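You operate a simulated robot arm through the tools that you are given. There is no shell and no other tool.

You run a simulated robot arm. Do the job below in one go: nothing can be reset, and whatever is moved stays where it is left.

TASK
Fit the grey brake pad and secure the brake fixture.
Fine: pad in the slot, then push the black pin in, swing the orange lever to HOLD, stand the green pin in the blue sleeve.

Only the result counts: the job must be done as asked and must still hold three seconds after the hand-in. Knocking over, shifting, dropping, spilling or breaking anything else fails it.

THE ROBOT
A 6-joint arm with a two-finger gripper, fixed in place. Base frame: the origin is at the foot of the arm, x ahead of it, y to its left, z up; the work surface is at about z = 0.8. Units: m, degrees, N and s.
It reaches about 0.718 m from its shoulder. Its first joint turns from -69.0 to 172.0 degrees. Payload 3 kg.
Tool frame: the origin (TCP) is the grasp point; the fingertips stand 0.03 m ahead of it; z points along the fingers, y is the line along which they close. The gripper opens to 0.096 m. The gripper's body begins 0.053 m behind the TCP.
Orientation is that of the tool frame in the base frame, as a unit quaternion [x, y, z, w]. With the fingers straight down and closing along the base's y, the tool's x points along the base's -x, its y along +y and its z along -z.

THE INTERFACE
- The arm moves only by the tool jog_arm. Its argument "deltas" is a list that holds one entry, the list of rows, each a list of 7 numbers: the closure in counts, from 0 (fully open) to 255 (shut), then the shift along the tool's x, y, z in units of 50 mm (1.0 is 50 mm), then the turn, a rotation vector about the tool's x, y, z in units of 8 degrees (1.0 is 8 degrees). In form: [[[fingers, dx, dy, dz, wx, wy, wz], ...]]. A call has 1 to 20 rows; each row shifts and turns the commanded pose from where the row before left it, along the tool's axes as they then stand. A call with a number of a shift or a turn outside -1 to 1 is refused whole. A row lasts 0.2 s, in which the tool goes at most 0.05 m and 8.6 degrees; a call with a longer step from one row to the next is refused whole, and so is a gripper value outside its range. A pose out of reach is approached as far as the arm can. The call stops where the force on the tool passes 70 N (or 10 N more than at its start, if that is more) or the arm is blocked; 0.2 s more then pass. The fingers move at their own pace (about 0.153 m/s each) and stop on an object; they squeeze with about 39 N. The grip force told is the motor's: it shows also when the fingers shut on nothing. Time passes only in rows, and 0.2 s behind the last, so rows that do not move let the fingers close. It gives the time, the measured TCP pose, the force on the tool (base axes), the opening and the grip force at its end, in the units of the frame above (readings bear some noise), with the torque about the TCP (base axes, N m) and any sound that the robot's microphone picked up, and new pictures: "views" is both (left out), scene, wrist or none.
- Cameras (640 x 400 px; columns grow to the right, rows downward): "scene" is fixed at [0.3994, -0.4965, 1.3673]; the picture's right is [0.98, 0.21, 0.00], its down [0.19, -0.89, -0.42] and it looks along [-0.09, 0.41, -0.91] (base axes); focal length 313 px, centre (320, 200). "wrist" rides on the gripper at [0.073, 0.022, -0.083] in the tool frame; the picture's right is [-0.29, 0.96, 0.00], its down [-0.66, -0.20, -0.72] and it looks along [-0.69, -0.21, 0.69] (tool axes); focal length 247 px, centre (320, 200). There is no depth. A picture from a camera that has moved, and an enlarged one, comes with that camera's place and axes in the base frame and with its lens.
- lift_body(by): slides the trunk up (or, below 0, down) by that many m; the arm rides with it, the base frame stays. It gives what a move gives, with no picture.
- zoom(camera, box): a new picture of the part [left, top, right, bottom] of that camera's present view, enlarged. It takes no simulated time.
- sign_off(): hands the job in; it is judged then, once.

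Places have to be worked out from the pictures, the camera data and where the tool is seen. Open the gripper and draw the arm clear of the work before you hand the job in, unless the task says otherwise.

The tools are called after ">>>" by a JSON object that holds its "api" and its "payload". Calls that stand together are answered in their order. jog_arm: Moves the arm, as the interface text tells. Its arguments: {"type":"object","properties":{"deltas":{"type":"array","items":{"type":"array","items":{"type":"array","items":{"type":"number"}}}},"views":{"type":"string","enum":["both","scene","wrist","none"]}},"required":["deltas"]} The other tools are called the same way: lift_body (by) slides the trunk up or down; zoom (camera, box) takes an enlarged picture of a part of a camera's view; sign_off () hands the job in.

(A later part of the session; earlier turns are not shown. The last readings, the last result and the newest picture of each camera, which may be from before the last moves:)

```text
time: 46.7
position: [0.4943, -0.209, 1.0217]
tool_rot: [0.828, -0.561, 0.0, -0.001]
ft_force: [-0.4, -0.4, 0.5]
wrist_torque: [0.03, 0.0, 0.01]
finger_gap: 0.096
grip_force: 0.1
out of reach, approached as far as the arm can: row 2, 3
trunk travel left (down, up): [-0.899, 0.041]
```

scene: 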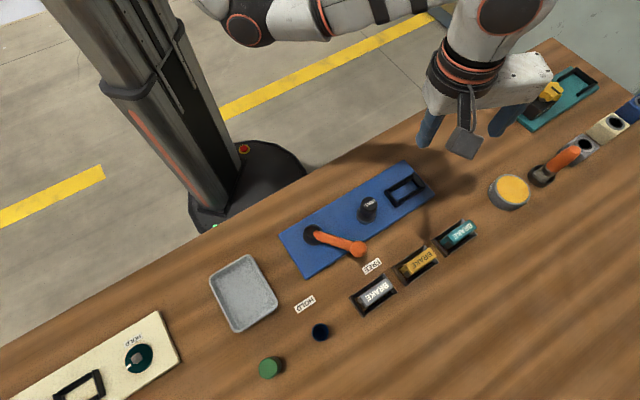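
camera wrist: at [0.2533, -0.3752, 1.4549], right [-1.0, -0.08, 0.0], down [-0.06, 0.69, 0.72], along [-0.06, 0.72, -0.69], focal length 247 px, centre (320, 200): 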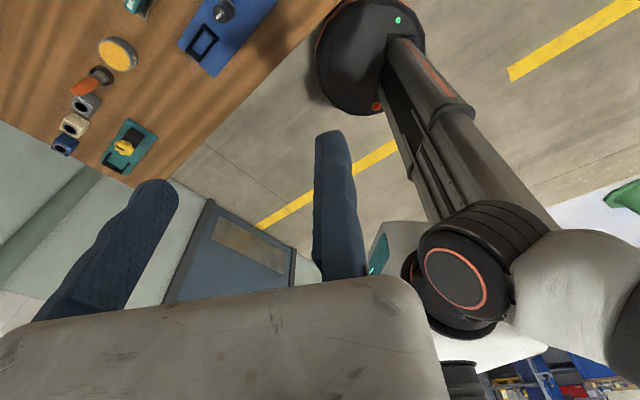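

The slot area is reachable now. I raise the tool and look at how the elbow lies before choosing the trunk height.

>>> {"api": "jog_arm", "payload": {"deltas": [[[0, 0, 0, -0.6, 0, 0, 0], [0, 0, 0, -0.6, 0, 0, 0], [0, 0, 0, -0.6, 0, 0, 0], [0, 0, 0, -0.6, 0, 0, 0], [0, 0, 0, -0.6, 0, 0, 0], [0, 0, 0, -0.6, 0, 0, 0], [0, 0, 0, 0, 0, 0, 0]]], "views": "both"}}

```text
time: 48.3
position: [0.5753, -0.2111, 1.1486]
tool_rot: [0.827, -0.562, 0.001, -0.001]
ft_force: [-0.2, 1.4, 0.2]
wrist_torque: [0.04, -0.01, 0.01]
finger_gap: 0.0962
grip_force: 0.0
out of reach, approached as far as the arm can: row 1, 2, 3, 4, 5, 6
trunk travel left (down, up): [-0.899, 0.041]
camera wrist: at [0.5817, -0.2857, 1.2326], right [-1.0, -0.08, 0.0], down [-0.06, 0.69, 0.72], along [-0.06, 0.72, -0.69], focal length 247 px, centre (320, 200)
```

scene: 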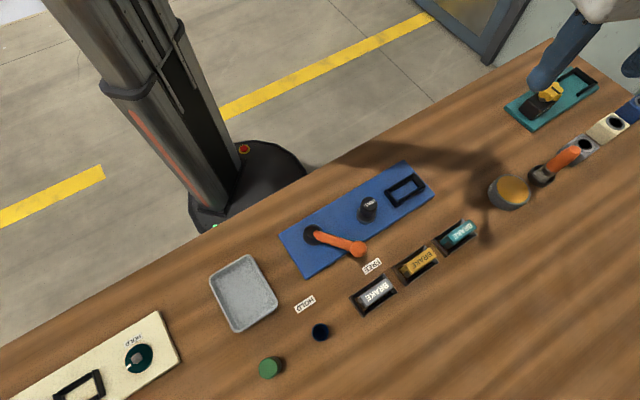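
wrist: 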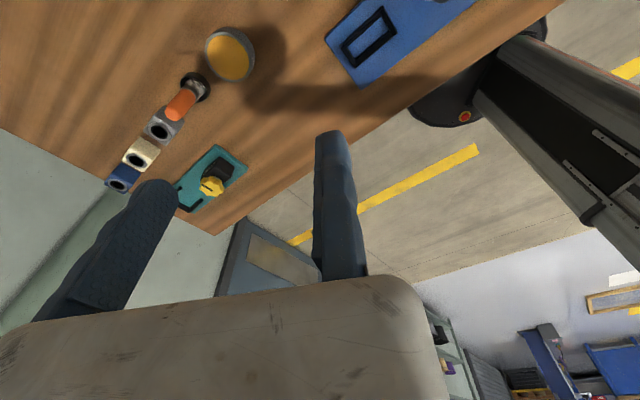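

It drifted outward while rising. I try again with small steps, back toward -x, to see whether it's a speed effect.

>>> {"api": "jog_arm", "payload": {"deltas": [[[0, -0.074, 0.186, 0, 0, 0, 0], [0, -0.074, 0.186, 0, 0, 0, 0], [0, -0.074, 0.186, 0, 0, 0, 0], [0, -0.074, 0.186, 0, 0, 0, 0], [0, -0.074, 0.186, 0, 0, 0, 0], [0, -0.074, 0.186, 0, 0, 0, 0], [0, 0, 0, 0, 0, 0, 0]]], "views": "none"}}

```text
time: 49.9
position: [0.5681, -0.213, 1.13]
tool_rot: [0.827, -0.562, 0.001, -0.002]
ft_force: [0.0, 0.5, 0.1]
wrist_torque: [0.02, -0.01, -0.01]
finger_gap: 0.0959
grip_force: 0.1
out of reach, approached as far as the arm can: row 1, 2, 3, 4, 5, 6
trunk travel left (down, up): [-0.899, 0.041]
```

The new posture works best at low tool heights relative to the trunk, so I go down while easing back toward x 0.50, checking the low range of this posture.

>>> {"api": "jog_arm", "payload": {"deltas": [[[0, 0, 0, 0.4, 0, 0, 0], [0, 0, 0, 0.4, 0, 0, 0], [0, 0, 0, 0.4, 0, 0, 0], [0, 0, 0, 0.4, 0, 0, 0], [0, 0, 0, 0.4, 0, 0, 0], [0, 0, 0, 0.4, 0, 0, 0], [0, -0.13, 0.3, 0, 0, 0, 0], [0, -0.13, 0.3, 0, 0, 0, 0], [0, -0.13, 0.3, 0, 0, 0, 0], [0, -0.13, 0.3, 0, 0, 0, 0], [0, 0, 0, 0, 0, 0, 0]]], "views": "both"}}

```text
time: 52.3
position: [0.5031, -0.2097, 1.0115]
tool_rot: [0.827, -0.562, 0.001, -0.001]
ft_force: [-1.0, 0.4, 0.5]
wrist_torque: [-0.03, 0.01, -0.02]
finger_gap: 0.096
grip_force: 0.1
trunk travel left (down, up): [-0.899, 0.041]
camera wrist: at [0.5108, -0.2869, 1.0944], right [-1.0, -0.08, 0.0], down [-0.06, 0.69, 0.72], along [-0.06, 0.72, -0.69], focal length 247 px, centre (320, 200)
```

scene: 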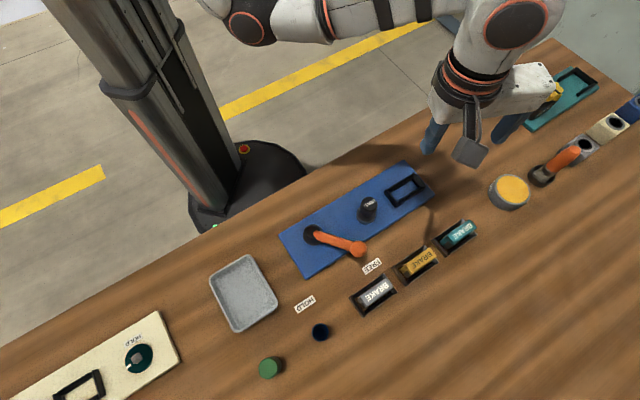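
wrist: 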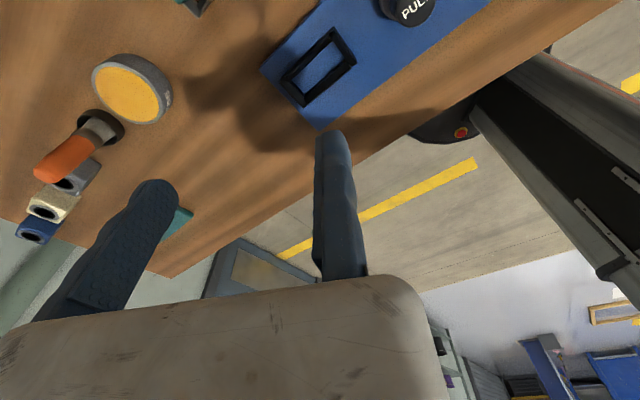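

No limits hit here. I now yaw the tool so it closes across the pad's and slot's short side (camera on the near side, looking along the plate) and test a lower height.

>>> {"api": "jog_arm", "payload": {"deltas": [[[0, 0, 0, 0, 0, 0, 0.93], [0, 0, 0, 0, 0, 0, 0.93], [0, 0, 0, 0, 0, 0, 0.93], [0, 0, 0, 0, 0, 0, 0.93], [0, 0, 0, 0, 0, 0, 0.93], [0, 0, 0, 0, 0, 0, 0.93], [0, 0, 0, 0, 0, 0, 0.93], [0, 0, 0, 0, 0, 0, 0.93], [0, 0, 0, 0, 0, 0, 0.91], [0, 0, 0, 0.4, 0, 0, 0], [0, 0, 0, 0.4, 0, 0, 0], [0, 0, 0, 0.4, 0, 0, 0], [0, 0, 0, 0, 0, 0, 0]]], "views": "both"}}

```text
time: 55.1
position: [0.5035, -0.2118, 0.9502]
tool_rot: [-0.383, 0.924, 0.0, 0.001]
ft_force: [-0.1, -0.7, 0.2]
wrist_torque: [-0.02, 0.01, -0.01]
finger_gap: 0.0961
grip_force: 0.0
trunk travel left (down, up): [-0.899, 0.041]
camera wrist: at [0.4366, -0.2466, 1.034], right [-0.47, 0.88, 0.0], down [0.61, 0.32, 0.73], along [0.64, 0.34, -0.69], focal length 247 px, centre (320, 200)
```

scene: 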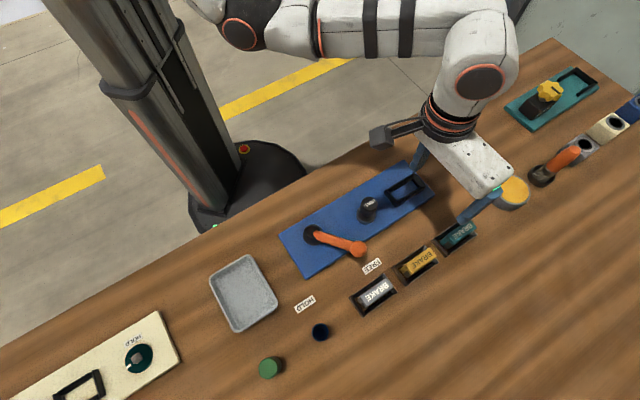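
wrist: 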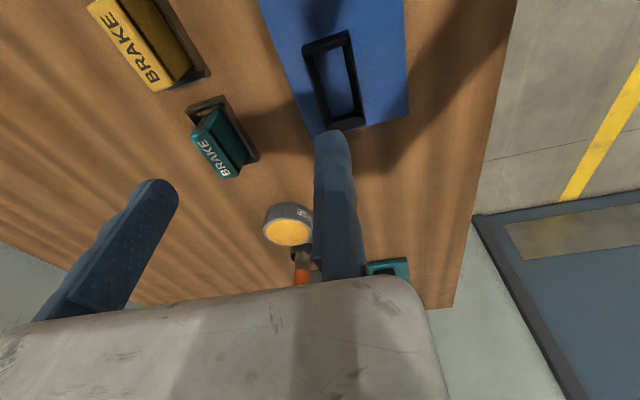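

Lower height works too. I move over toward the grey pad to look at it closely and test reach there.

>>> {"api": "jog_arm", "payload": {"deltas": [[[0, 0.5, -0.5, 0, 0, 0, 0], [0, 0.5, -0.5, 0, 0, 0, 0], [0, 0.5, -0.5, 0, 0, 0, 0], [0, 0.6, -0.2, 0, 0, 0, 0], [0, 0.6, -0.2, 0, 0, 0, 0], [0, 0.6, -0.2, 0, 0, 0, 0], [0, 0, 0, 0, 0, 0, 0]]], "views": "both"}}

```text
time: 56.7
position: [0.4616, -0.4014, 0.9505]
tool_rot: [-0.382, 0.924, -0.001, 0.002]
ft_force: [0.1, 0.5, 0.9]
wrist_torque: [-0.02, -0.02, 0.02]
finger_gap: 0.096
grip_force: 0.0
trunk travel left (down, up): [-0.899, 0.041]
camera wrist: at [0.3946, -0.4371, 1.0334], right [-0.47, 0.88, 0.0], down [0.61, 0.32, 0.73], along [0.64, 0.34, -0.69], focal length 247 px, centre (320, 200)
```

scene: 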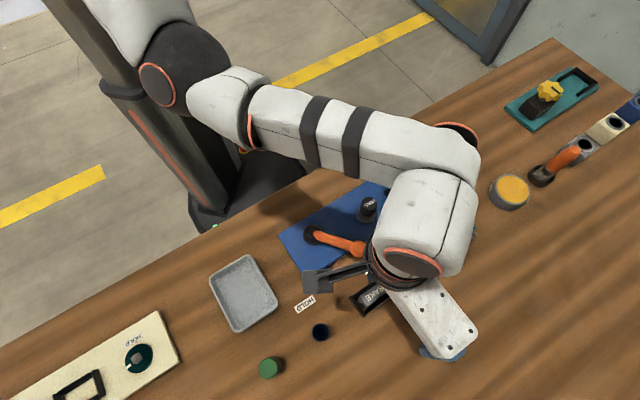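
wrist: 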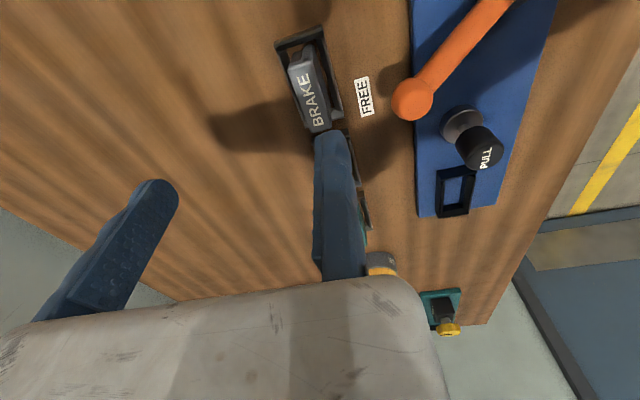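

This posture reaches the pad too. I enlarge the wrist view of the grey pad and its pocket.

>>> {"api": "zoom", "payload": {"camera": "wrist", "box": [260, 0, 400, 140]}}

>>> {"api": "zoom", "payload": {"camera": "wrist", "box": [380, 60, 560, 240]}}

```text
2.86 times, centred on (330, 70) of wrist
camera zoom: at [0.3946, -0.4371, 1.0334], right [-0.47, 0.88, 0.0], down [0.61, 0.32, 0.73], along [0.64, 0.34, -0.69], focal length 706 px, centre (291, 571)
```

zoom: 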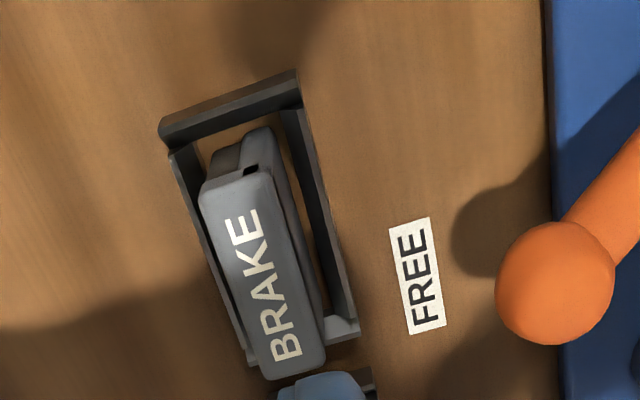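

```text
2.22 times, centred on (470, 150) of wrist
camera zoom: at [0.3946, -0.4371, 1.0334], right [-0.47, 0.88, 0.0], down [0.61, 0.32, 0.73], along [0.64, 0.34, -0.69], focal length 549 px, centre (-13, 311)
```

zoom: 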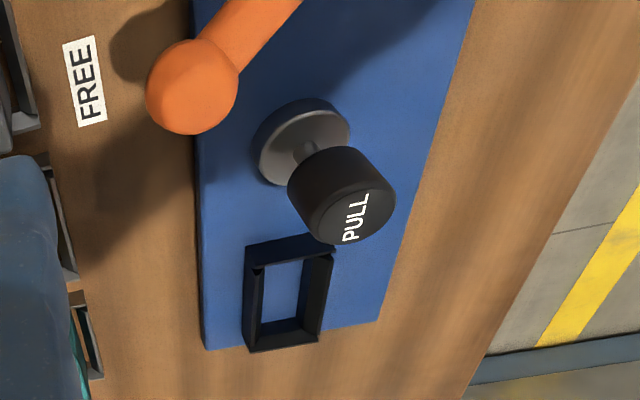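

The pad is a two-layer block, with a notch at its near end, and stands well above low pocket walls. I enlarge further for the step heights, and view the slot frame and the scene view too.

>>> {"api": "zoom", "payload": {"camera": "wrist", "box": [275, 10, 355, 140]}}

>>> {"api": "zoom", "payload": {"camera": "scene", "box": [330, 210, 490, 320]}}

>>> {"api": "zoom", "payload": {"camera": "wrist", "box": [425, 95, 525, 225]}}

```text
3.08 times, centred on (315, 75) of wrist
camera zoom: at [0.3946, -0.4371, 1.0334], right [-0.47, 0.88, 0.0], down [0.61, 0.32, 0.73], along [0.64, 0.34, -0.69], focal length 760 px, centre (335, 585)
```

zoom: 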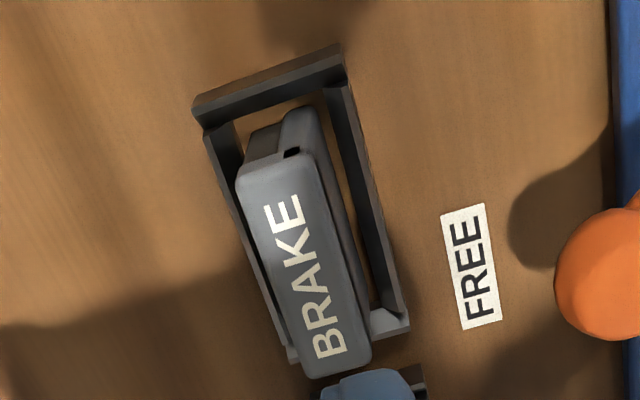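

```text
3.64 times, centred on (410, 265) of scene
camera zoom: at [0.3994, -0.4965, 1.3673], right [0.98, 0.21, 0.0], down [0.19, -0.89, -0.42], along [-0.09, 0.41, -0.91], focal length 1138 px, centre (-7, -36)
```

zoom: 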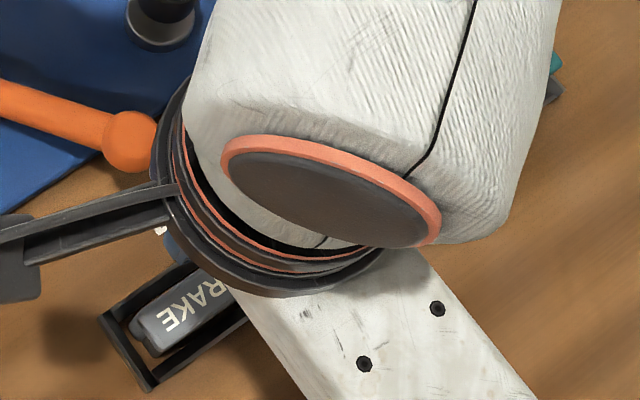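

```text
3.08 times, centred on (475, 160) of wrist
camera zoom: at [0.3946, -0.4371, 1.0334], right [-0.47, 0.88, 0.0], down [0.61, 0.32, 0.73], along [0.64, 0.34, -0.69], focal length 760 px, centre (-157, 323)
```

zoom: 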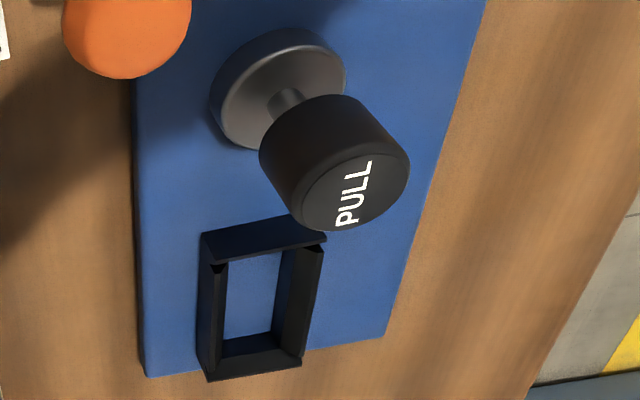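

The pocket walls look taller than I thought, so I need a side view. I go to the free table area on the far right, turn the camera to look across at the pads from low down, with the fingers closed.

>>> {"api": "jog_arm", "payload": {"deltas": [[[255, 0.147, -0.631, 0, 0, 0, 0], [255, 0.147, -0.631, 0, 0, 0, 0], [255, 0.147, -0.631, 0, 0, 0, 0], [255, 0, 0, 0, 0, 0, 0.9375], [255, 0, 0, 0, 0, 0, 0.9375], [255, 0, 0, 0, 0, 0, 0.9375], [255, 0, 0, 0, 0, 0, 0.9375], [255, 0, 0, 0, 0, 0, 0.9375], [255, 0, 0, 0, 0, 0, 0.9375], [255, 0, 0, 0, 0, 0, 0.9375], [255, 0, 0, 0, 0, 0, 0.9375], [255, 0, 0, 0, 0, 0, 0.9375], [255, 0, 0, 0, 0, 0, 0.9375], [255, 0, 0, 0, 0, 0, 0.9375], [255, 0, 0, 0, 0, 0, 0.9375], [255, 0, 0, 0.4, 0, 0, 0], [255, 0, 0, 0.4, 0, 0, 0], [255, 0, 0, 0.4, 0, 0, 0], [255, 0, 0, 0.4, 0, 0, 0], [255, 0, 0, 0, 0, 0, 0]]], "views": "both"}}

```text
time: 60.9
position: [0.4671, -0.4164, 0.8849]
tool_rot: [0.383, 0.924, 0.001, 0.002]
ft_force: [-0.2, 0.4, 0.2]
wrist_torque: [-0.03, 0.01, 0.01]
finger_gap: 0.0001
grip_force: 33.3
out of reach, approached as far as the arm can: row 2, 3, 16, 17, 18, 19
trunk travel left (down, up): [-0.899, 0.041]
camera wrist: at [0.4312, -0.3489, 0.9685], right [0.88, 0.47, 0.0], down [0.32, -0.61, 0.72], along [0.34, -0.64, -0.69], focal length 247 px, centre (320, 200)
```

scene: 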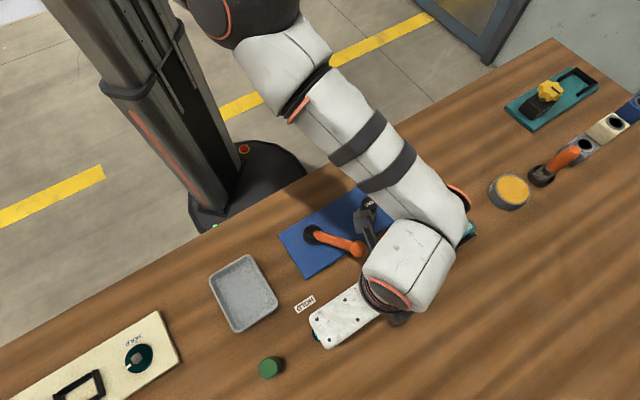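
wrist: 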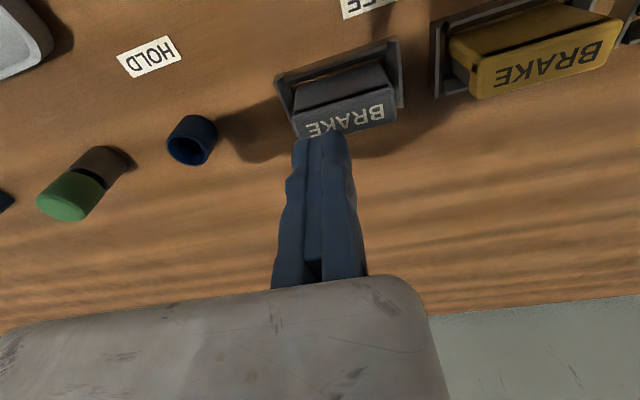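

The reach outward is limited to about here, but this view (from the plate side) shows the pads, the sleeve and the green pin from a low angle; no contact so far. I enlarge it.

>>> {"api": "zoom", "payload": {"camera": "wrist", "box": [250, 10, 450, 150]}}

>>> {"api": "zoom", "payload": {"camera": "wrist", "box": [0, 20, 260, 230]}}

```text
2.86 times, centred on (350, 80) of wrist
camera zoom: at [0.4312, -0.3489, 0.9685], right [0.88, 0.47, 0.0], down [0.32, -0.61, 0.72], along [0.34, -0.64, -0.69], focal length 706 px, centre (234, 543)
```

zoom: 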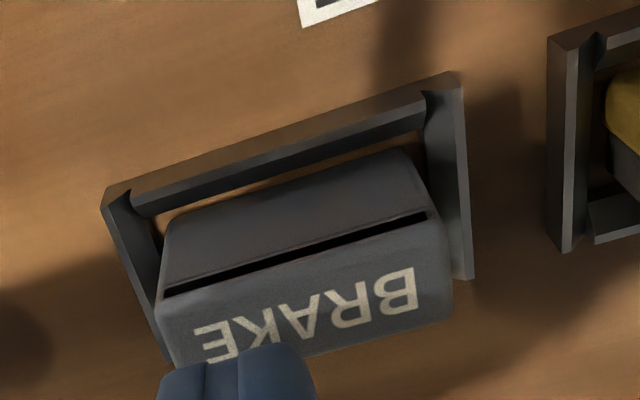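

```text
1.90 times, centred on (130, 125) of wrist
camera zoom: at [0.4312, -0.3489, 0.9685], right [0.88, 0.47, 0.0], down [0.32, -0.61, 0.72], along [0.34, -0.64, -0.69], focal length 470 px, centre (682, 343)
```

zoom: 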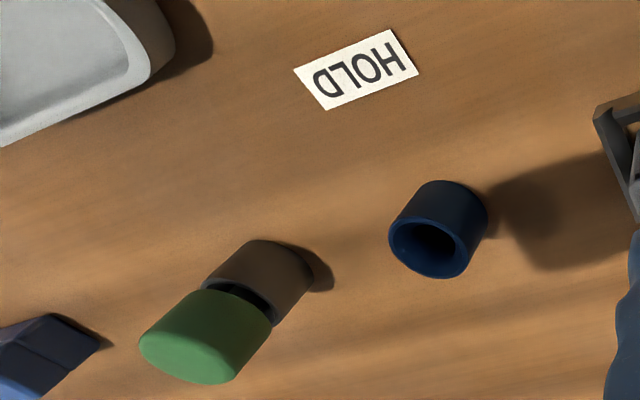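

Clear now: pocket walls are only ~13 mm tall, the pad stands ~45 mm tall (top ≈ 0.845), and the green pin is a green head standing in a brown holder. I rise, yaw back so the fingers close across the pad's short side, open, and set the trunk 0.07 m lower for better reach.

>>> {"api": "jog_arm", "payload": {"deltas": [[[255, 0, 0, -0.5, 0, 0, 0], [255, 0, 0, -0.5, 0, 0, 0], [255, 0, 0, -0.5, 0, 0, 0], [255, 0, 0, -0.5, 0, 0, 0], [255, 0, 0, -0.4, 0, 0, 0], [0, 0, 0, 0, 0, 0, -0.9375], [0, 0, 0, 0, 0, 0, -0.9375], [0, 0, 0, 0, 0, 0, -0.9375], [0, 0, 0, 0, 0, 0, -0.9375], [0, 0, 0, 0, 0, 0, -0.9375], [0, 0, 0, 0, 0, 0, -0.9375], [0, 0, 0, 0, 0, 0, -0.9375], [0, 0, 0, 0, 0, 0, -0.9375], [0, 0, 0, 0, 0, 0, -0.9375], [0, 0, 0, 0, 0, 0, -0.9375], [0, 0, 0, 0, 0, 0, -0.9375], [0, 0, 0, 0, 0, 0, -0.9375], [0, 0, 0, 0, 0, 0, 0]]], "views": "none"}}

>>> {"api": "lift_body", "payload": {"by": -0.07}}

```text
time: 64.7
position: [0.4994, -0.4405, 0.9892]
tool_rot: [-0.382, 0.924, -0.001, 0.002]
ft_force: [-0.3, 0.8, 1.0]
wrist_torque: [0.02, 0.02, 0.0]
finger_gap: 0.0962
grip_force: 0.1
out of reach, approached as far as the arm can: row 1, 2, 3, 4, 5
trunk travel left (down, up): [-0.899, 0.041]
```

```text
time: 65.8
position: [0.5003, -0.4392, 0.9197]
tool_rot: [-0.382, 0.924, -0.001, 0.002]
ft_force: [0.4, 0.4, 0.3]
wrist_torque: [0.0, -0.01, -0.03]
finger_gap: 0.0963
grip_force: 0.2
trunk travel left (down, up): [-0.829, 0.111]
```

It drifted outward on the rise, so I use slow small steps from here. I move back to above the grey pad (target TCP x 0.466, y -0.391, z 0.93).

>>> {"api": "jog_arm", "payload": {"deltas": [[[0, -0.032, 0.195, -0.033, 0, 0, 0], [0, -0.032, 0.195, -0.033, 0, 0, 0], [0, -0.032, 0.195, -0.033, 0, 0, 0], [0, -0.032, 0.195, -0.033, 0, 0, 0], [0, -0.032, 0.195, -0.033, 0, 0, 0], [0, -0.032, 0.195, -0.033, 0, 0, 0], [0, 0, 0, 0, 0, 0, 0]]], "views": "both"}}

```text
time: 67.4
position: [0.5102, -0.4195, 0.9149]
tool_rot: [-0.382, 0.924, 0.001, 0.001]
ft_force: [-0.8, -0.1, -0.2]
wrist_torque: [0.0, 0.0, 0.0]
finger_gap: 0.0957
grip_force: 0.0
out of reach, approached as far as the arm can: row 1, 2, 3, 4, 5, 6
trunk travel left (down, up): [-0.829, 0.111]
camera wrist: at [0.444, -0.4541, 0.9981], right [-0.47, 0.88, 0.0], down [0.61, 0.32, 0.72], along [0.64, 0.34, -0.69], focal length 247 px, centre (320, 200)
```

scene: 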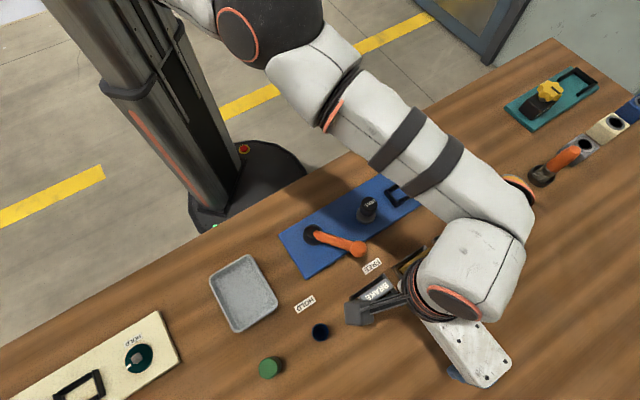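
wrist: 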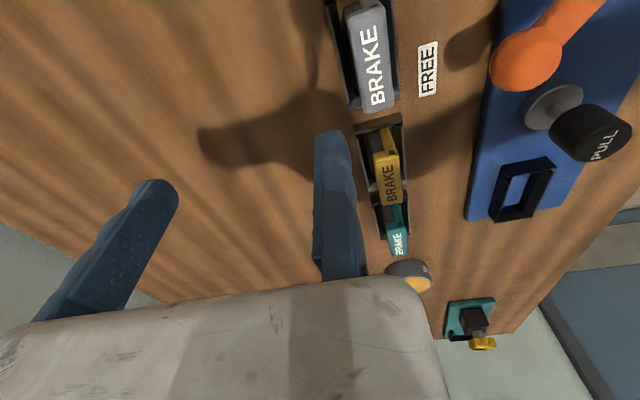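

The arm seems locked at full stretch (these points lie on a sphere about the shoulder). I command a purely radial inward move of 0.1 m and then hold still some rows to let it unlock.

>>> {"api": "jog_arm", "payload": {"deltas": [[[0, 0.176, 0.611, -0.2, 0, 0, 0], [0, 0.176, 0.611, -0.2, 0, 0, 0], [0, 0.176, 0.611, -0.2, 0, 0, 0], [0, 0, 0, 0, 0, 0, 0], [0, 0, 0, 0, 0, 0, 0], [0, 0, 0, 0, 0, 0, 0], [0, 0, 0, 0, 0, 0, 0]]], "views": "scene"}}

```text
time: 69.0
position: [0.5106, -0.4182, 0.9148]
tool_rot: [-0.381, 0.924, 0.0, 0.001]
ft_force: [0.6, 0.2, 0.0]
wrist_torque: [0.03, 0.02, -0.02]
finger_gap: 0.0959
grip_force: 0.1
out of reach, approached as far as the arm can: row 1, 2, 3
trunk travel left (down, up): [-0.829, 0.111]
```

scene: 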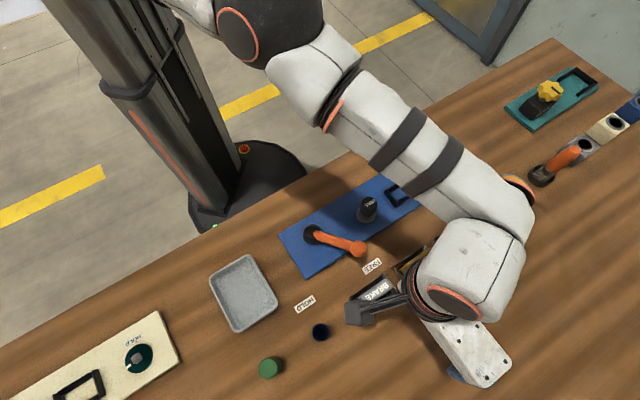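

Confirmed: it doesn't move at all radially, a stretched-elbow lock. I break it by tilting the tool outward about 16° (which bends the elbow), drawing inward, then tilting back.

>>> {"api": "jog_arm", "payload": {"deltas": [[[0, 0, 0, 0, 0.962, -0.276, 0], [0, 0, 0, 0, 0.962, -0.276, 0], [0, 0.1, 0.35, -0.15, 0, 0, 0], [0, 0.1, 0.35, -0.15, 0, 0, 0], [0, 0, 0, 0, 0, 0, 0]]], "views": "none"}}

```text
time: 70.2
position: [0.5494, -0.4412, 0.896]
tool_rot: [-0.378, 0.915, -0.11, 0.088]
ft_force: [0.1, -0.4, -0.2]
wrist_torque: [0.01, 0.01, 0.03]
finger_gap: 0.0958
grip_force: 0.0
out of reach, approached as far as the arm can: row 1, 2, 3, 4
trunk travel left (down, up): [-0.829, 0.111]
```

Still locked. I tilt back while pushing inward persistently for many rows, in case it unlocks gradually; the inward path rises clear of everything.

>>> {"api": "jog_arm", "payload": {"deltas": [[[0, 0.2, 0.7, -0.3, -0.962, 0.276, 0], [0, 0.2, 0.7, -0.3, -0.962, 0.276, 0], [0, 0.25, 0.85, -0.3, 0, 0, 0], [0, 0.25, 0.85, -0.3, 0, 0, 0], [0, 0.25, 0.85, -0.3, 0, 0, 0], [0, 0.25, 0.85, -0.3, 0, 0, 0], [0, 0.25, 0.85, -0.3, 0, 0, 0], [0, 0.25, 0.85, -0.3, 0, 0, 0], [0, 0, 0, 0, 0, 0, 0]]], "views": "none"}}

```text
time: 72.2
position: [0.5075, -0.4169, 0.9013]
tool_rot: [-0.382, 0.924, 0.001, 0.002]
ft_force: [0.2, 0.5, -0.3]
wrist_torque: [0.01, -0.03, -0.02]
finger_gap: 0.096
grip_force: 0.1
out of reach, approached as far as the arm can: row 1, 2, 3, 4, 5, 6, 7, 8
trunk travel left (down, up): [-0.829, 0.111]
```

I test the opposite direction (2 cm outward) to tell whether this is a true full stretch or a one-sided stop.

>>> {"api": "jog_arm", "payload": {"deltas": [[[0, -0.05, -0.18, 0, 0, 0, 0], [0, -0.05, -0.18, 0, 0, 0, 0], [0, 0, 0, 0, 0, 0, 0]]], "views": "none"}}

>>> {"api": "jog_arm", "payload": {"deltas": [[[0, 0, 0, 0.1, 0, 0, 0], [0, 0, 0, 0.1, 0, 0, 0], [0, 0, 0, 0.1, 0, 0, 0], [0, 0, 0, 0, 0, 0, 0]]], "views": "none"}}

```text
time: 73.0
position: [0.5083, -0.4163, 0.903]
tool_rot: [-0.383, 0.924, 0.001, 0.002]
ft_force: [-0.1, 0.4, -0.1]
wrist_torque: [-0.02, 0.01, 0.01]
finger_gap: 0.096
grip_force: 0.1
out of reach, approached as far as the arm can: row 1, 2
trunk travel left (down, up): [-0.829, 0.111]
```

```text
time: 74.0
position: [0.5083, -0.4149, 0.8882]
tool_rot: [-0.381, 0.924, 0.0, 0.002]
ft_force: [0.1, -0.3, 0.9]
wrist_torque: [-0.02, -0.01, 0.01]
finger_gap: 0.0957
grip_force: 0.1
trunk travel left (down, up): [-0.829, 0.111]
```

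Both directions were blocked (full stretch), but straight down was free. I try drawing inward from here, slowly.

>>> {"api": "jog_arm", "payload": {"deltas": [[[0, 0.03, 0.1, 0.06, 0, 0, 0], [0, 0.03, 0.1, 0.06, 0, 0, 0], [0, 0.03, 0.1, 0.06, 0, 0, 0], [0, 0.03, 0.1, 0, 0, 0, 0], [0, 0.03, 0.1, 0, 0, 0, 0], [0, 0, 0, 0, 0, 0, 0]]], "views": "none"}}

```text
time: 75.4
position: [0.4997, -0.411, 0.8746]
tool_rot: [-0.383, 0.924, 0.001, 0.001]
ft_force: [0.1, 0.5, -0.3]
wrist_torque: [0.02, -0.01, 0.0]
finger_gap: 0.0959
grip_force: 0.0
out of reach, approached as far as the arm can: row 2, 3, 4, 5
trunk travel left (down, up): [-0.829, 0.111]
```

Locked on the full-stretch sphere, but downward motion bends the elbow the allowed way. So I slide up first, then take brisk combined down-and-inward steps to unlock it.

>>> {"api": "jog_arm", "payload": {"deltas": [[[0, 0, 0, -0.7, 0, 0, 0], [0, 0, 0, -0.7, 0, 0, 0], [0, 0, 0, -0.7, 0, 0, 0], [0, 0, 0, -0.7, 0, 0, 0], [0, 0, 0, -0.7, 0, 0, 0], [0, 0.192, 0.673, 0.6, 0, 0, 0], [0, 0.192, 0.673, 0.6, 0, 0, 0], [0, 0.192, 0.673, 0.6, 0, 0, 0], [0, 0, 0, 0, 0, 0, 0]]], "views": "scene"}}

```text
time: 77.4
position: [0.5161, -0.4206, 0.9373]
tool_rot: [-0.382, 0.924, 0.0, 0.002]
ft_force: [-0.7, -1.1, 0.2]
wrist_torque: [0.03, -0.03, 0.01]
finger_gap: 0.0962
grip_force: 0.1
out of reach, approached as far as the arm can: row 1, 2, 3, 4, 6, 7, 8
trunk travel left (down, up): [-0.829, 0.111]
```

scene: 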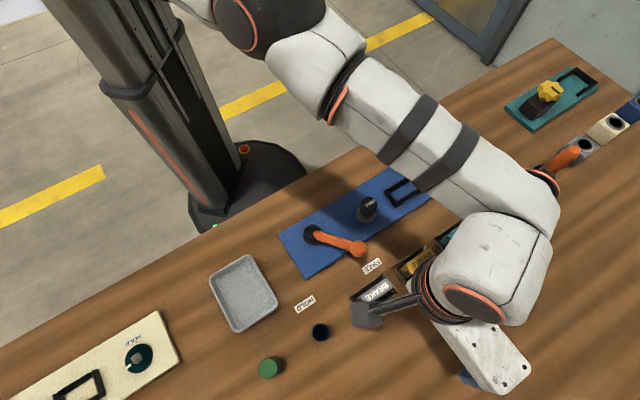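

Still stretched. I test single steps to learn which tangential motions bend the elbow: one step up, then one step down, reading each.

>>> {"api": "jog_arm", "payload": {"deltas": [[[0, 0, 0, -0.9, 0, 0, 0]]], "views": "none"}}

>>> {"api": "jog_arm", "payload": {"deltas": [[[0, 0, 0, 0.9, 0, 0, 0]]], "views": "none"}}

>>> {"api": "jog_arm", "payload": {"deltas": [[[0, 0.27, 0.93, 0, 0, 0, 0]]], "views": "none"}}

```text
time: 77.8
position: [0.5227, -0.4245, 0.9811]
tool_rot: [-0.382, 0.924, 0.0, 0.002]
ft_force: [-0.6, -0.4, 0.0]
wrist_torque: [-0.02, -0.01, -0.02]
finger_gap: 0.096
grip_force: 0.0
out of reach, approached as far as the arm can: row 1
trunk travel left (down, up): [-0.829, 0.111]
```

```text
time: 78.2
position: [0.5191, -0.4195, 0.937]
tool_rot: [-0.381, 0.925, 0.0, 0.002]
ft_force: [0.2, 0.8, -1.0]
wrist_torque: [0.02, -0.04, 0.03]
finger_gap: 0.0961
grip_force: 0.1
out of reach, approached as far as the arm can: row 1
trunk travel left (down, up): [-0.829, 0.111]
```

```text
time: 78.6
position: [0.4742, -0.3983, 0.9382]
tool_rot: [-0.383, 0.924, 0.001, 0.0]
ft_force: [-1.0, 0.8, 0.9]
wrist_torque: [-0.04, -0.02, 0.02]
finger_gap: 0.0958
grip_force: 0.0
trunk travel left (down, up): [-0.829, 0.111]
```

Unlocked: x 0.474, y -0.398 now. I'll keep well inside the reach sphere from here on. I lower the trunk 0.03 m for more margin and look at the pad again.

>>> {"api": "lift_body", "payload": {"by": -0.03}}

>>> {"api": "jog_arm", "payload": {"deltas": [[[0, 0.1, 0.1, 0, 0, 0, 0], [0, 0, 0, 0, 0, 0, 0]]], "views": "both"}}

>>> {"api": "zoom", "payload": {"camera": "wrist", "box": [240, 0, 400, 140]}}

```text
time: 79.3
position: [0.4766, -0.3971, 0.9084]
tool_rot: [-0.381, 0.924, -0.001, 0.001]
ft_force: [-1.1, -0.1, 0.4]
wrist_torque: [-0.04, -0.02, 0.03]
finger_gap: 0.0959
grip_force: 0.0
trunk travel left (down, up): [-0.799, 0.141]
```

```text
time: 79.9
position: [0.4697, -0.398, 0.9082]
tool_rot: [-0.382, 0.924, 0.0, 0.001]
ft_force: [0.7, -0.2, -0.9]
wrist_torque: [0.01, 0.0, -0.01]
finger_gap: 0.0963
grip_force: 0.0
trunk travel left (down, up): [-0.799, 0.141]
camera wrist: at [0.4034, -0.4327, 0.9918], right [-0.47, 0.88, 0.0], down [0.61, 0.32, 0.72], along [0.64, 0.34, -0.69], focal length 247 px, centre (320, 200)
```

scene: 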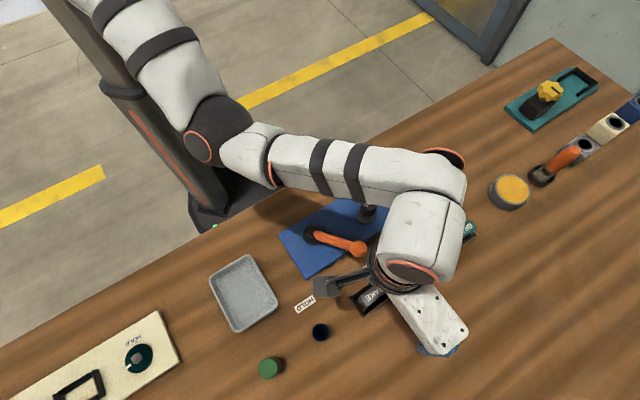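
wrist: 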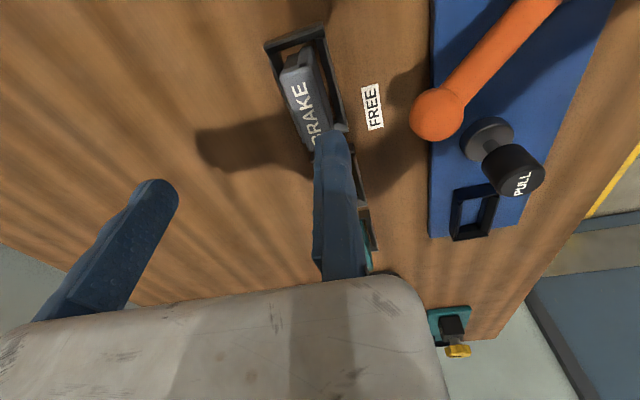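

```text
2.86 times, centred on (320, 70) of wrist
camera zoom: at [0.4034, -0.4327, 0.9918], right [-0.47, 0.88, 0.0], down [0.61, 0.32, 0.72], along [0.64, 0.34, -0.69], focal length 706 px, centre (320, 571)
```

zoom: 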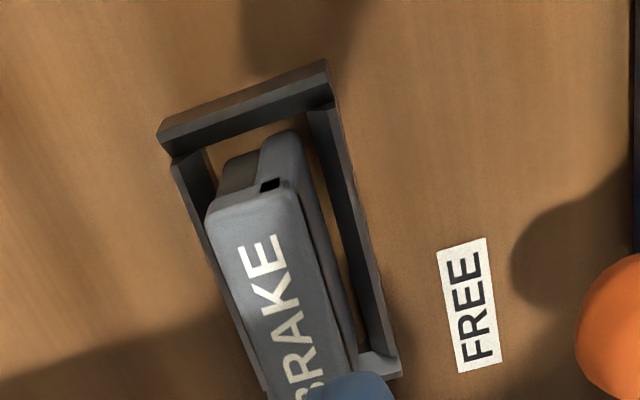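

The pad's plate-side face lies about 4 mm under the fixed finger, so I shift 8 mm toward the plate and descend carefully to z≈0.868, watching for contact.

>>> {"api": "jog_arm", "payload": {"deltas": [[[0, -0.015, 0.08, 0, 0, 0, 0], [0, -0.015, 0.08, 0, 0, 0, 0], [0, 0, 0, 0.2, 0, 0, 0], [0, 0, 0, 0.2, 0, 0, 0], [0, 0, 0, 0.2, 0, 0, 0], [0, 0, 0, 0.2, 0, 0, 0], [0, 0, 0, 0, 0, 0, 0]]], "views": "both"}}

>>> {"api": "zoom", "payload": {"camera": "wrist", "box": [220, 0, 400, 200]}}

```text
time: 81.5
position: [0.4663, -0.39, 0.8673]
tool_rot: [-0.382, 0.924, -0.001, 0.001]
ft_force: [-0.3, 0.1, -0.2]
wrist_torque: [0.0, -0.02, -0.02]
finger_gap: 0.0961
grip_force: 0.0
trunk travel left (down, up): [-0.799, 0.141]
camera wrist: at [0.3987, -0.426, 0.9518], right [-0.47, 0.88, 0.0], down [0.61, 0.32, 0.72], along [0.64, 0.34, -0.69], focal length 247 px, centre (320, 200)
```

scene: 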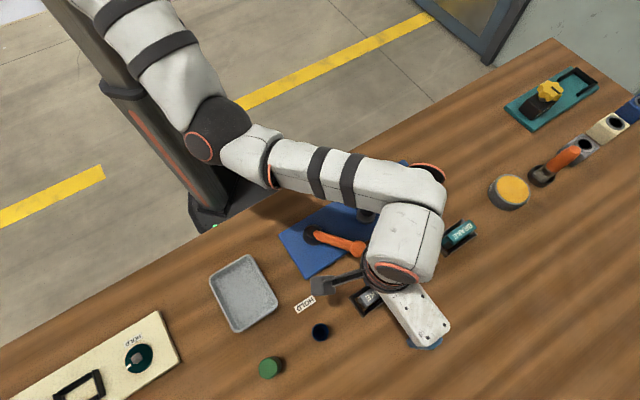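
wrist: 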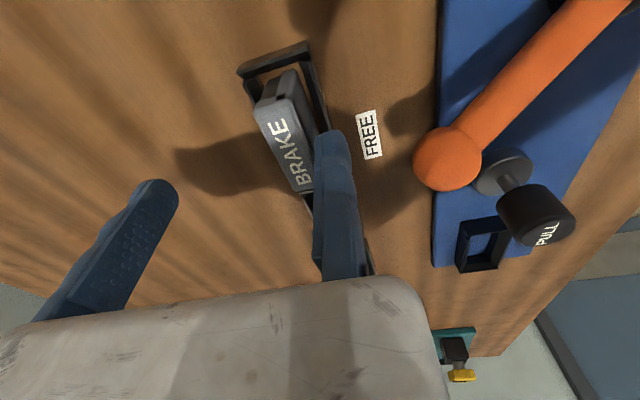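

```text
2.00 times, centred on (310, 100) of wrist
camera zoom: at [0.3987, -0.426, 0.9518], right [-0.47, 0.88, 0.0], down [0.61, 0.32, 0.72], along [0.64, 0.34, -0.69], focal length 494 px, centre (340, 400)
```

zoom: 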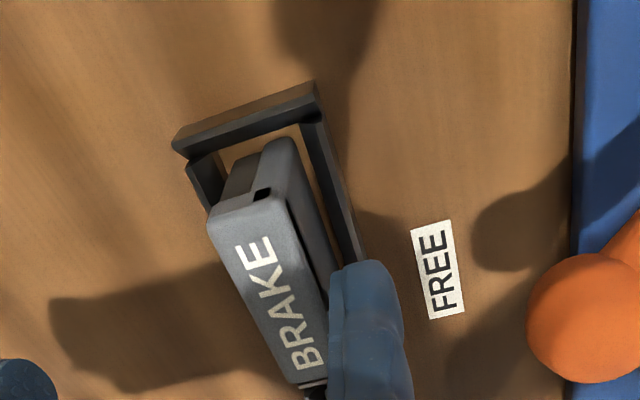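

The fixed finger is beside the pad with a few mm gap. I lower to z≈0.851 (tips just above the pocket walls), ease 3 mm toward the pad and then close.

>>> {"api": "jog_arm", "payload": {"deltas": [[[0, 0, 0, 0.16, 0, 0, 0], [0, 0, 0, 0.16, 0, 0, 0], [0, 0, -0.06, 0, 0, 0, 0], [0, 0, 0, 0, 0, 0, 0]]], "views": "wrist"}}

>>> {"api": "zoom", "payload": {"camera": "wrist", "box": [220, 0, 400, 200]}}

```text
time: 82.5
position: [0.4685, -0.3924, 0.8523]
tool_rot: [-0.381, 0.925, -0.001, 0.002]
ft_force: [0.3, 0.0, 0.0]
wrist_torque: [0.02, 0.03, 0.0]
finger_gap: 0.0959
grip_force: 0.1
trunk travel left (down, up): [-0.799, 0.141]
camera wrist: at [0.4011, -0.428, 0.9361], right [-0.47, 0.88, 0.0], down [0.61, 0.32, 0.73], along [0.64, 0.34, -0.69], focal length 247 px, centre (320, 200)
```

wrist: 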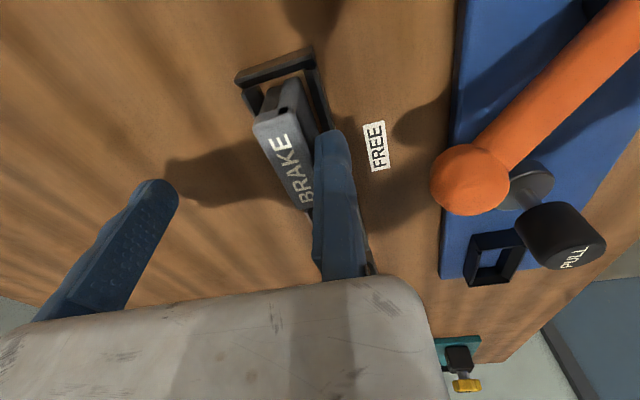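

```text
2.00 times, centred on (310, 100) of wrist
camera zoom: at [0.4011, -0.428, 0.9361], right [-0.47, 0.88, 0.0], down [0.61, 0.32, 0.73], along [0.64, 0.34, -0.69], focal length 494 px, centre (340, 400)
```

zoom: 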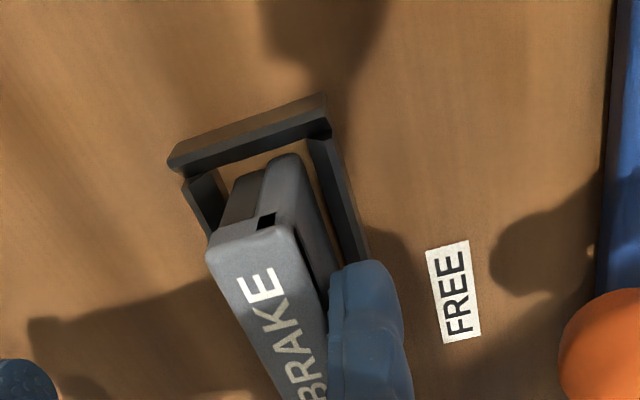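

No contact yet and the finger is right beside the pad; I close the gripper on it.

>>> {"api": "jog_arm", "payload": {"deltas": [[[255, 0, 0, 0, 0, 0, 0], [255, 0, 0, 0, 0, 0, 0], [255, 0, 0, 0, 0, 0, 0], [255, 0, 0, 0, 0, 0, 0], [255, 0, 0, 0, 0, 0, 0]]], "views": "both"}}

>>> {"api": "zoom", "payload": {"camera": "wrist", "box": [220, 0, 400, 200]}}

```text
time: 83.7
position: [0.4675, -0.3934, 0.8534]
tool_rot: [-0.382, 0.924, 0.0, 0.002]
ft_force: [0.6, -1.2, 1.6]
wrist_torque: [-0.03, -0.04, -0.03]
finger_gap: 0.0191
grip_force: 38.8
trunk travel left (down, up): [-0.799, 0.141]
camera wrist: at [0.4012, -0.4281, 0.9362], right [-0.47, 0.88, 0.0], down [0.61, 0.32, 0.73], along [0.64, 0.34, -0.69], focal length 247 px, centre (320, 200)
```

scene: 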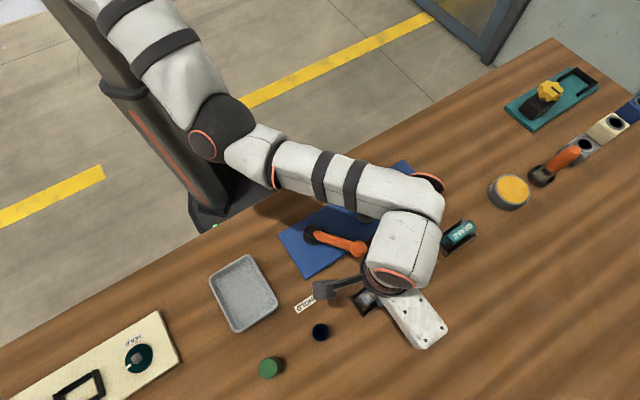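
wrist: 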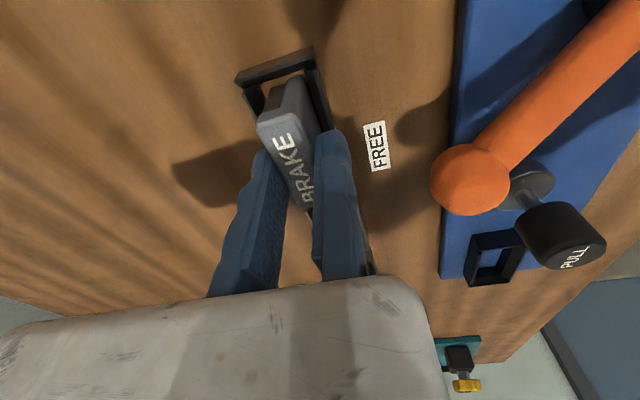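

```text
2.00 times, centred on (310, 100) of wrist
camera zoom: at [0.4012, -0.4281, 0.9362], right [-0.47, 0.88, 0.0], down [0.61, 0.32, 0.73], along [0.64, 0.34, -0.69], focal length 494 px, centre (340, 400)
```

zoom: 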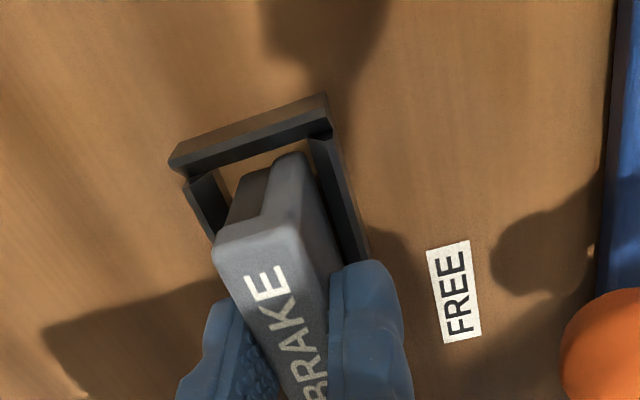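

The pad is gripped (gap 19.1 mm, 38.8 N). I lift it straight up slowly by 7 cm.

>>> {"api": "jog_arm", "payload": {"deltas": [[[255, 0, 0, -0.1, 0, 0, 0], [255, 0, 0, -0.2, 0, 0, 0], [255, 0, 0, -0.2, 0, 0, 0], [255, 0, 0, -0.3, 0, 0, 0], [255, 0, 0, -0.3, 0, 0, 0], [255, 0, 0, -0.3, 0, 0, 0], [255, 0, 0, 0, 0, 0, 0]]], "views": "both"}}

```text
time: 85.3
position: [0.4686, -0.3933, 0.9212]
tool_rot: [-0.382, 0.924, 0.001, 0.002]
ft_force: [0.3, 0.1, -2.1]
wrist_torque: [0.02, 0.02, 0.01]
finger_gap: 0.0196
grip_force: 38.6
trunk travel left (down, up): [-0.799, 0.141]
camera wrist: at [0.4011, -0.4282, 1.0052], right [-0.47, 0.88, 0.0], down [0.61, 0.32, 0.73], along [0.64, 0.34, -0.69], focal length 247 px, centre (320, 200)
```

scene: 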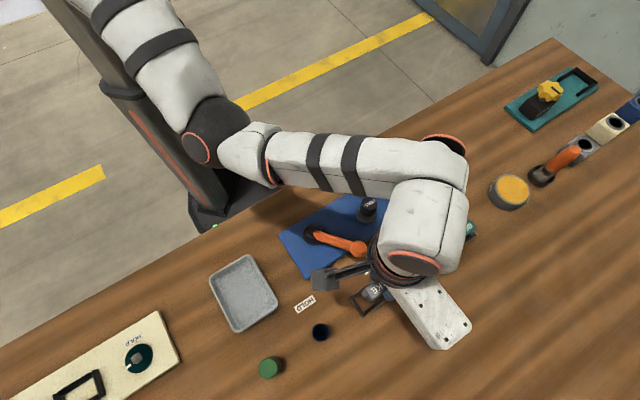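
wrist: 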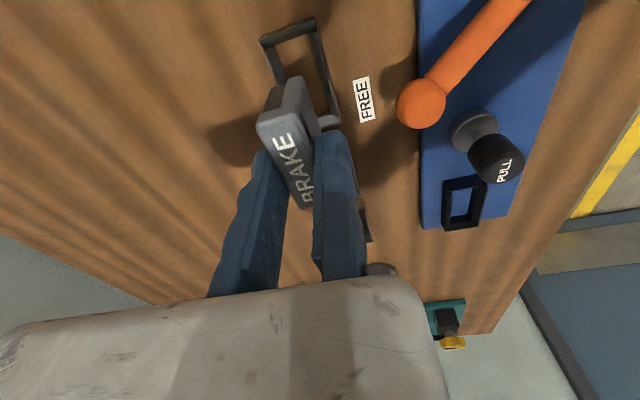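

Lifted and held. I enlarge the view of the pad in the fingers and the slot.

>>> {"api": "zoom", "payload": {"camera": "wrist", "box": [230, 40, 370, 220]}}

>>> {"api": "zoom", "payload": {"camera": "wrist", "box": [400, 90, 540, 240]}}

>>> {"api": "zoom", "payload": {"camera": "scene", "box": [340, 150, 460, 240]}}

```text
2.22 times, centred on (300, 130) of wrist
camera zoom: at [0.4011, -0.4282, 1.0052], right [-0.47, 0.88, 0.0], down [0.61, 0.32, 0.73], along [0.64, 0.34, -0.69], focal length 549 px, centre (364, 356)
```

zoom: 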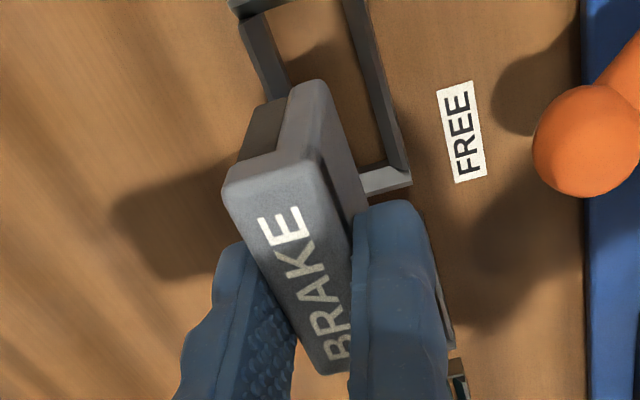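

```text
2.67 times, centred on (470, 165) of wrist
camera zoom: at [0.4011, -0.4282, 1.0052], right [-0.47, 0.88, 0.0], down [0.61, 0.32, 0.73], along [0.64, 0.34, -0.69], focal length 659 px, centre (-80, 293)
```

zoom: 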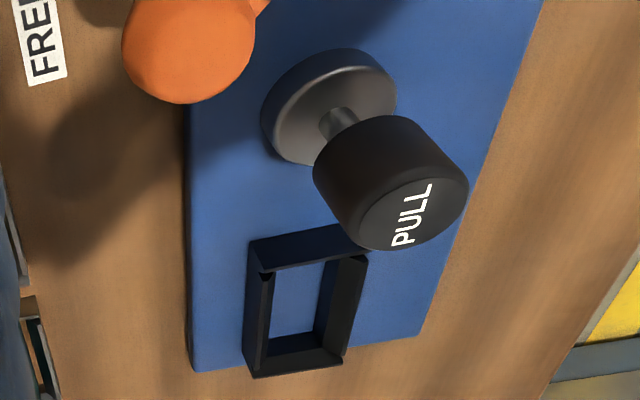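

```text
4.44 times, centred on (400, 195) of scene
camera zoom: at [0.3994, -0.4965, 1.3673], right [0.98, 0.21, 0.0], down [0.19, -0.89, -0.42], along [-0.09, 0.41, -0.91], focal length 1392 px, centre (-36, 222)
```

zoom: 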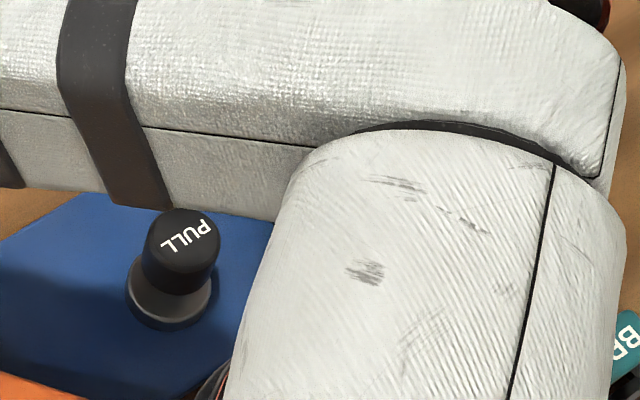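

The slot appears centred near x 0.502, y -0.198. I raise the trunk by 0.05 m with the pad held (clearing the lever knob and keeping the tool low relative to the shoulder).

>>> {"api": "lift_body", "payload": {"by": 0.05}}

>>> {"api": "jog_arm", "payload": {"deltas": [[[255, -0.4, -0.2, 0.05, 0, 0, 0], [255, -0.4, -0.2, 0.05, 0, 0, 0], [255, -0.5, 0.1, 0.05, 0, 0, 0], [255, -0.5, 0.1, 0.05, 0, 0, 0], [255, -0.4, 0.4, 0.05, 0, 0, 0], [255, 0, 0, 0, 0, 0, 0]]], "views": "both"}}

```text
time: 86.2
position: [0.4683, -0.3921, 0.9713]
tool_rot: [-0.382, 0.924, 0.001, 0.002]
ft_force: [-0.3, -0.5, -2.1]
wrist_torque: [0.03, -0.01, -0.01]
finger_gap: 0.0197
grip_force: 39.3
trunk travel left (down, up): [-0.849, 0.091]
```

```text
time: 87.6
position: [0.5392, -0.3095, 0.9587]
tool_rot: [-0.382, 0.924, 0.0, 0.001]
ft_force: [0.0, 0.2, -2.3]
wrist_torque: [0.0, 0.02, -0.01]
finger_gap: 0.0197
grip_force: 38.9
trunk travel left (down, up): [-0.849, 0.091]
camera wrist: at [0.4724, -0.344, 1.0423], right [-0.47, 0.88, 0.0], down [0.61, 0.32, 0.73], along [0.64, 0.34, -0.69], focal length 247 px, centre (320, 200)
```

scene: 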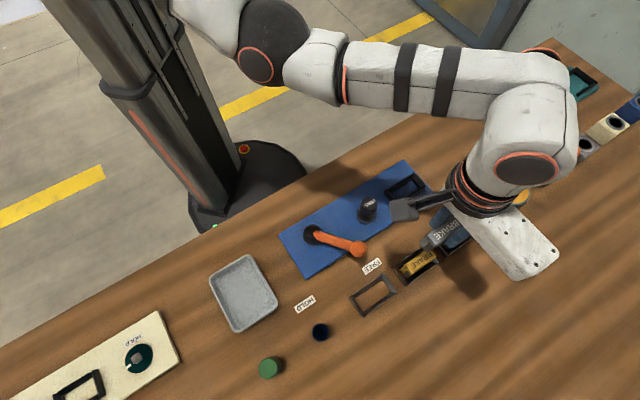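
wrist: 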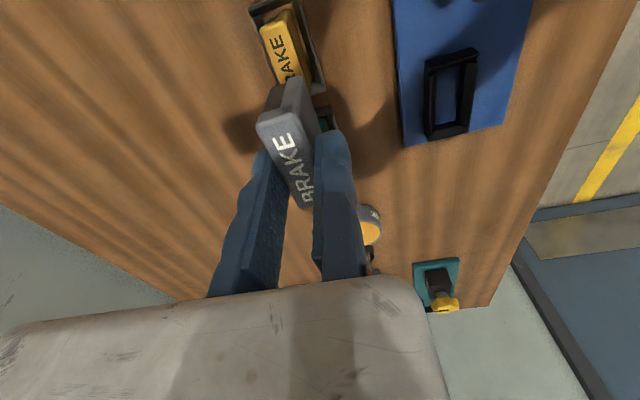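

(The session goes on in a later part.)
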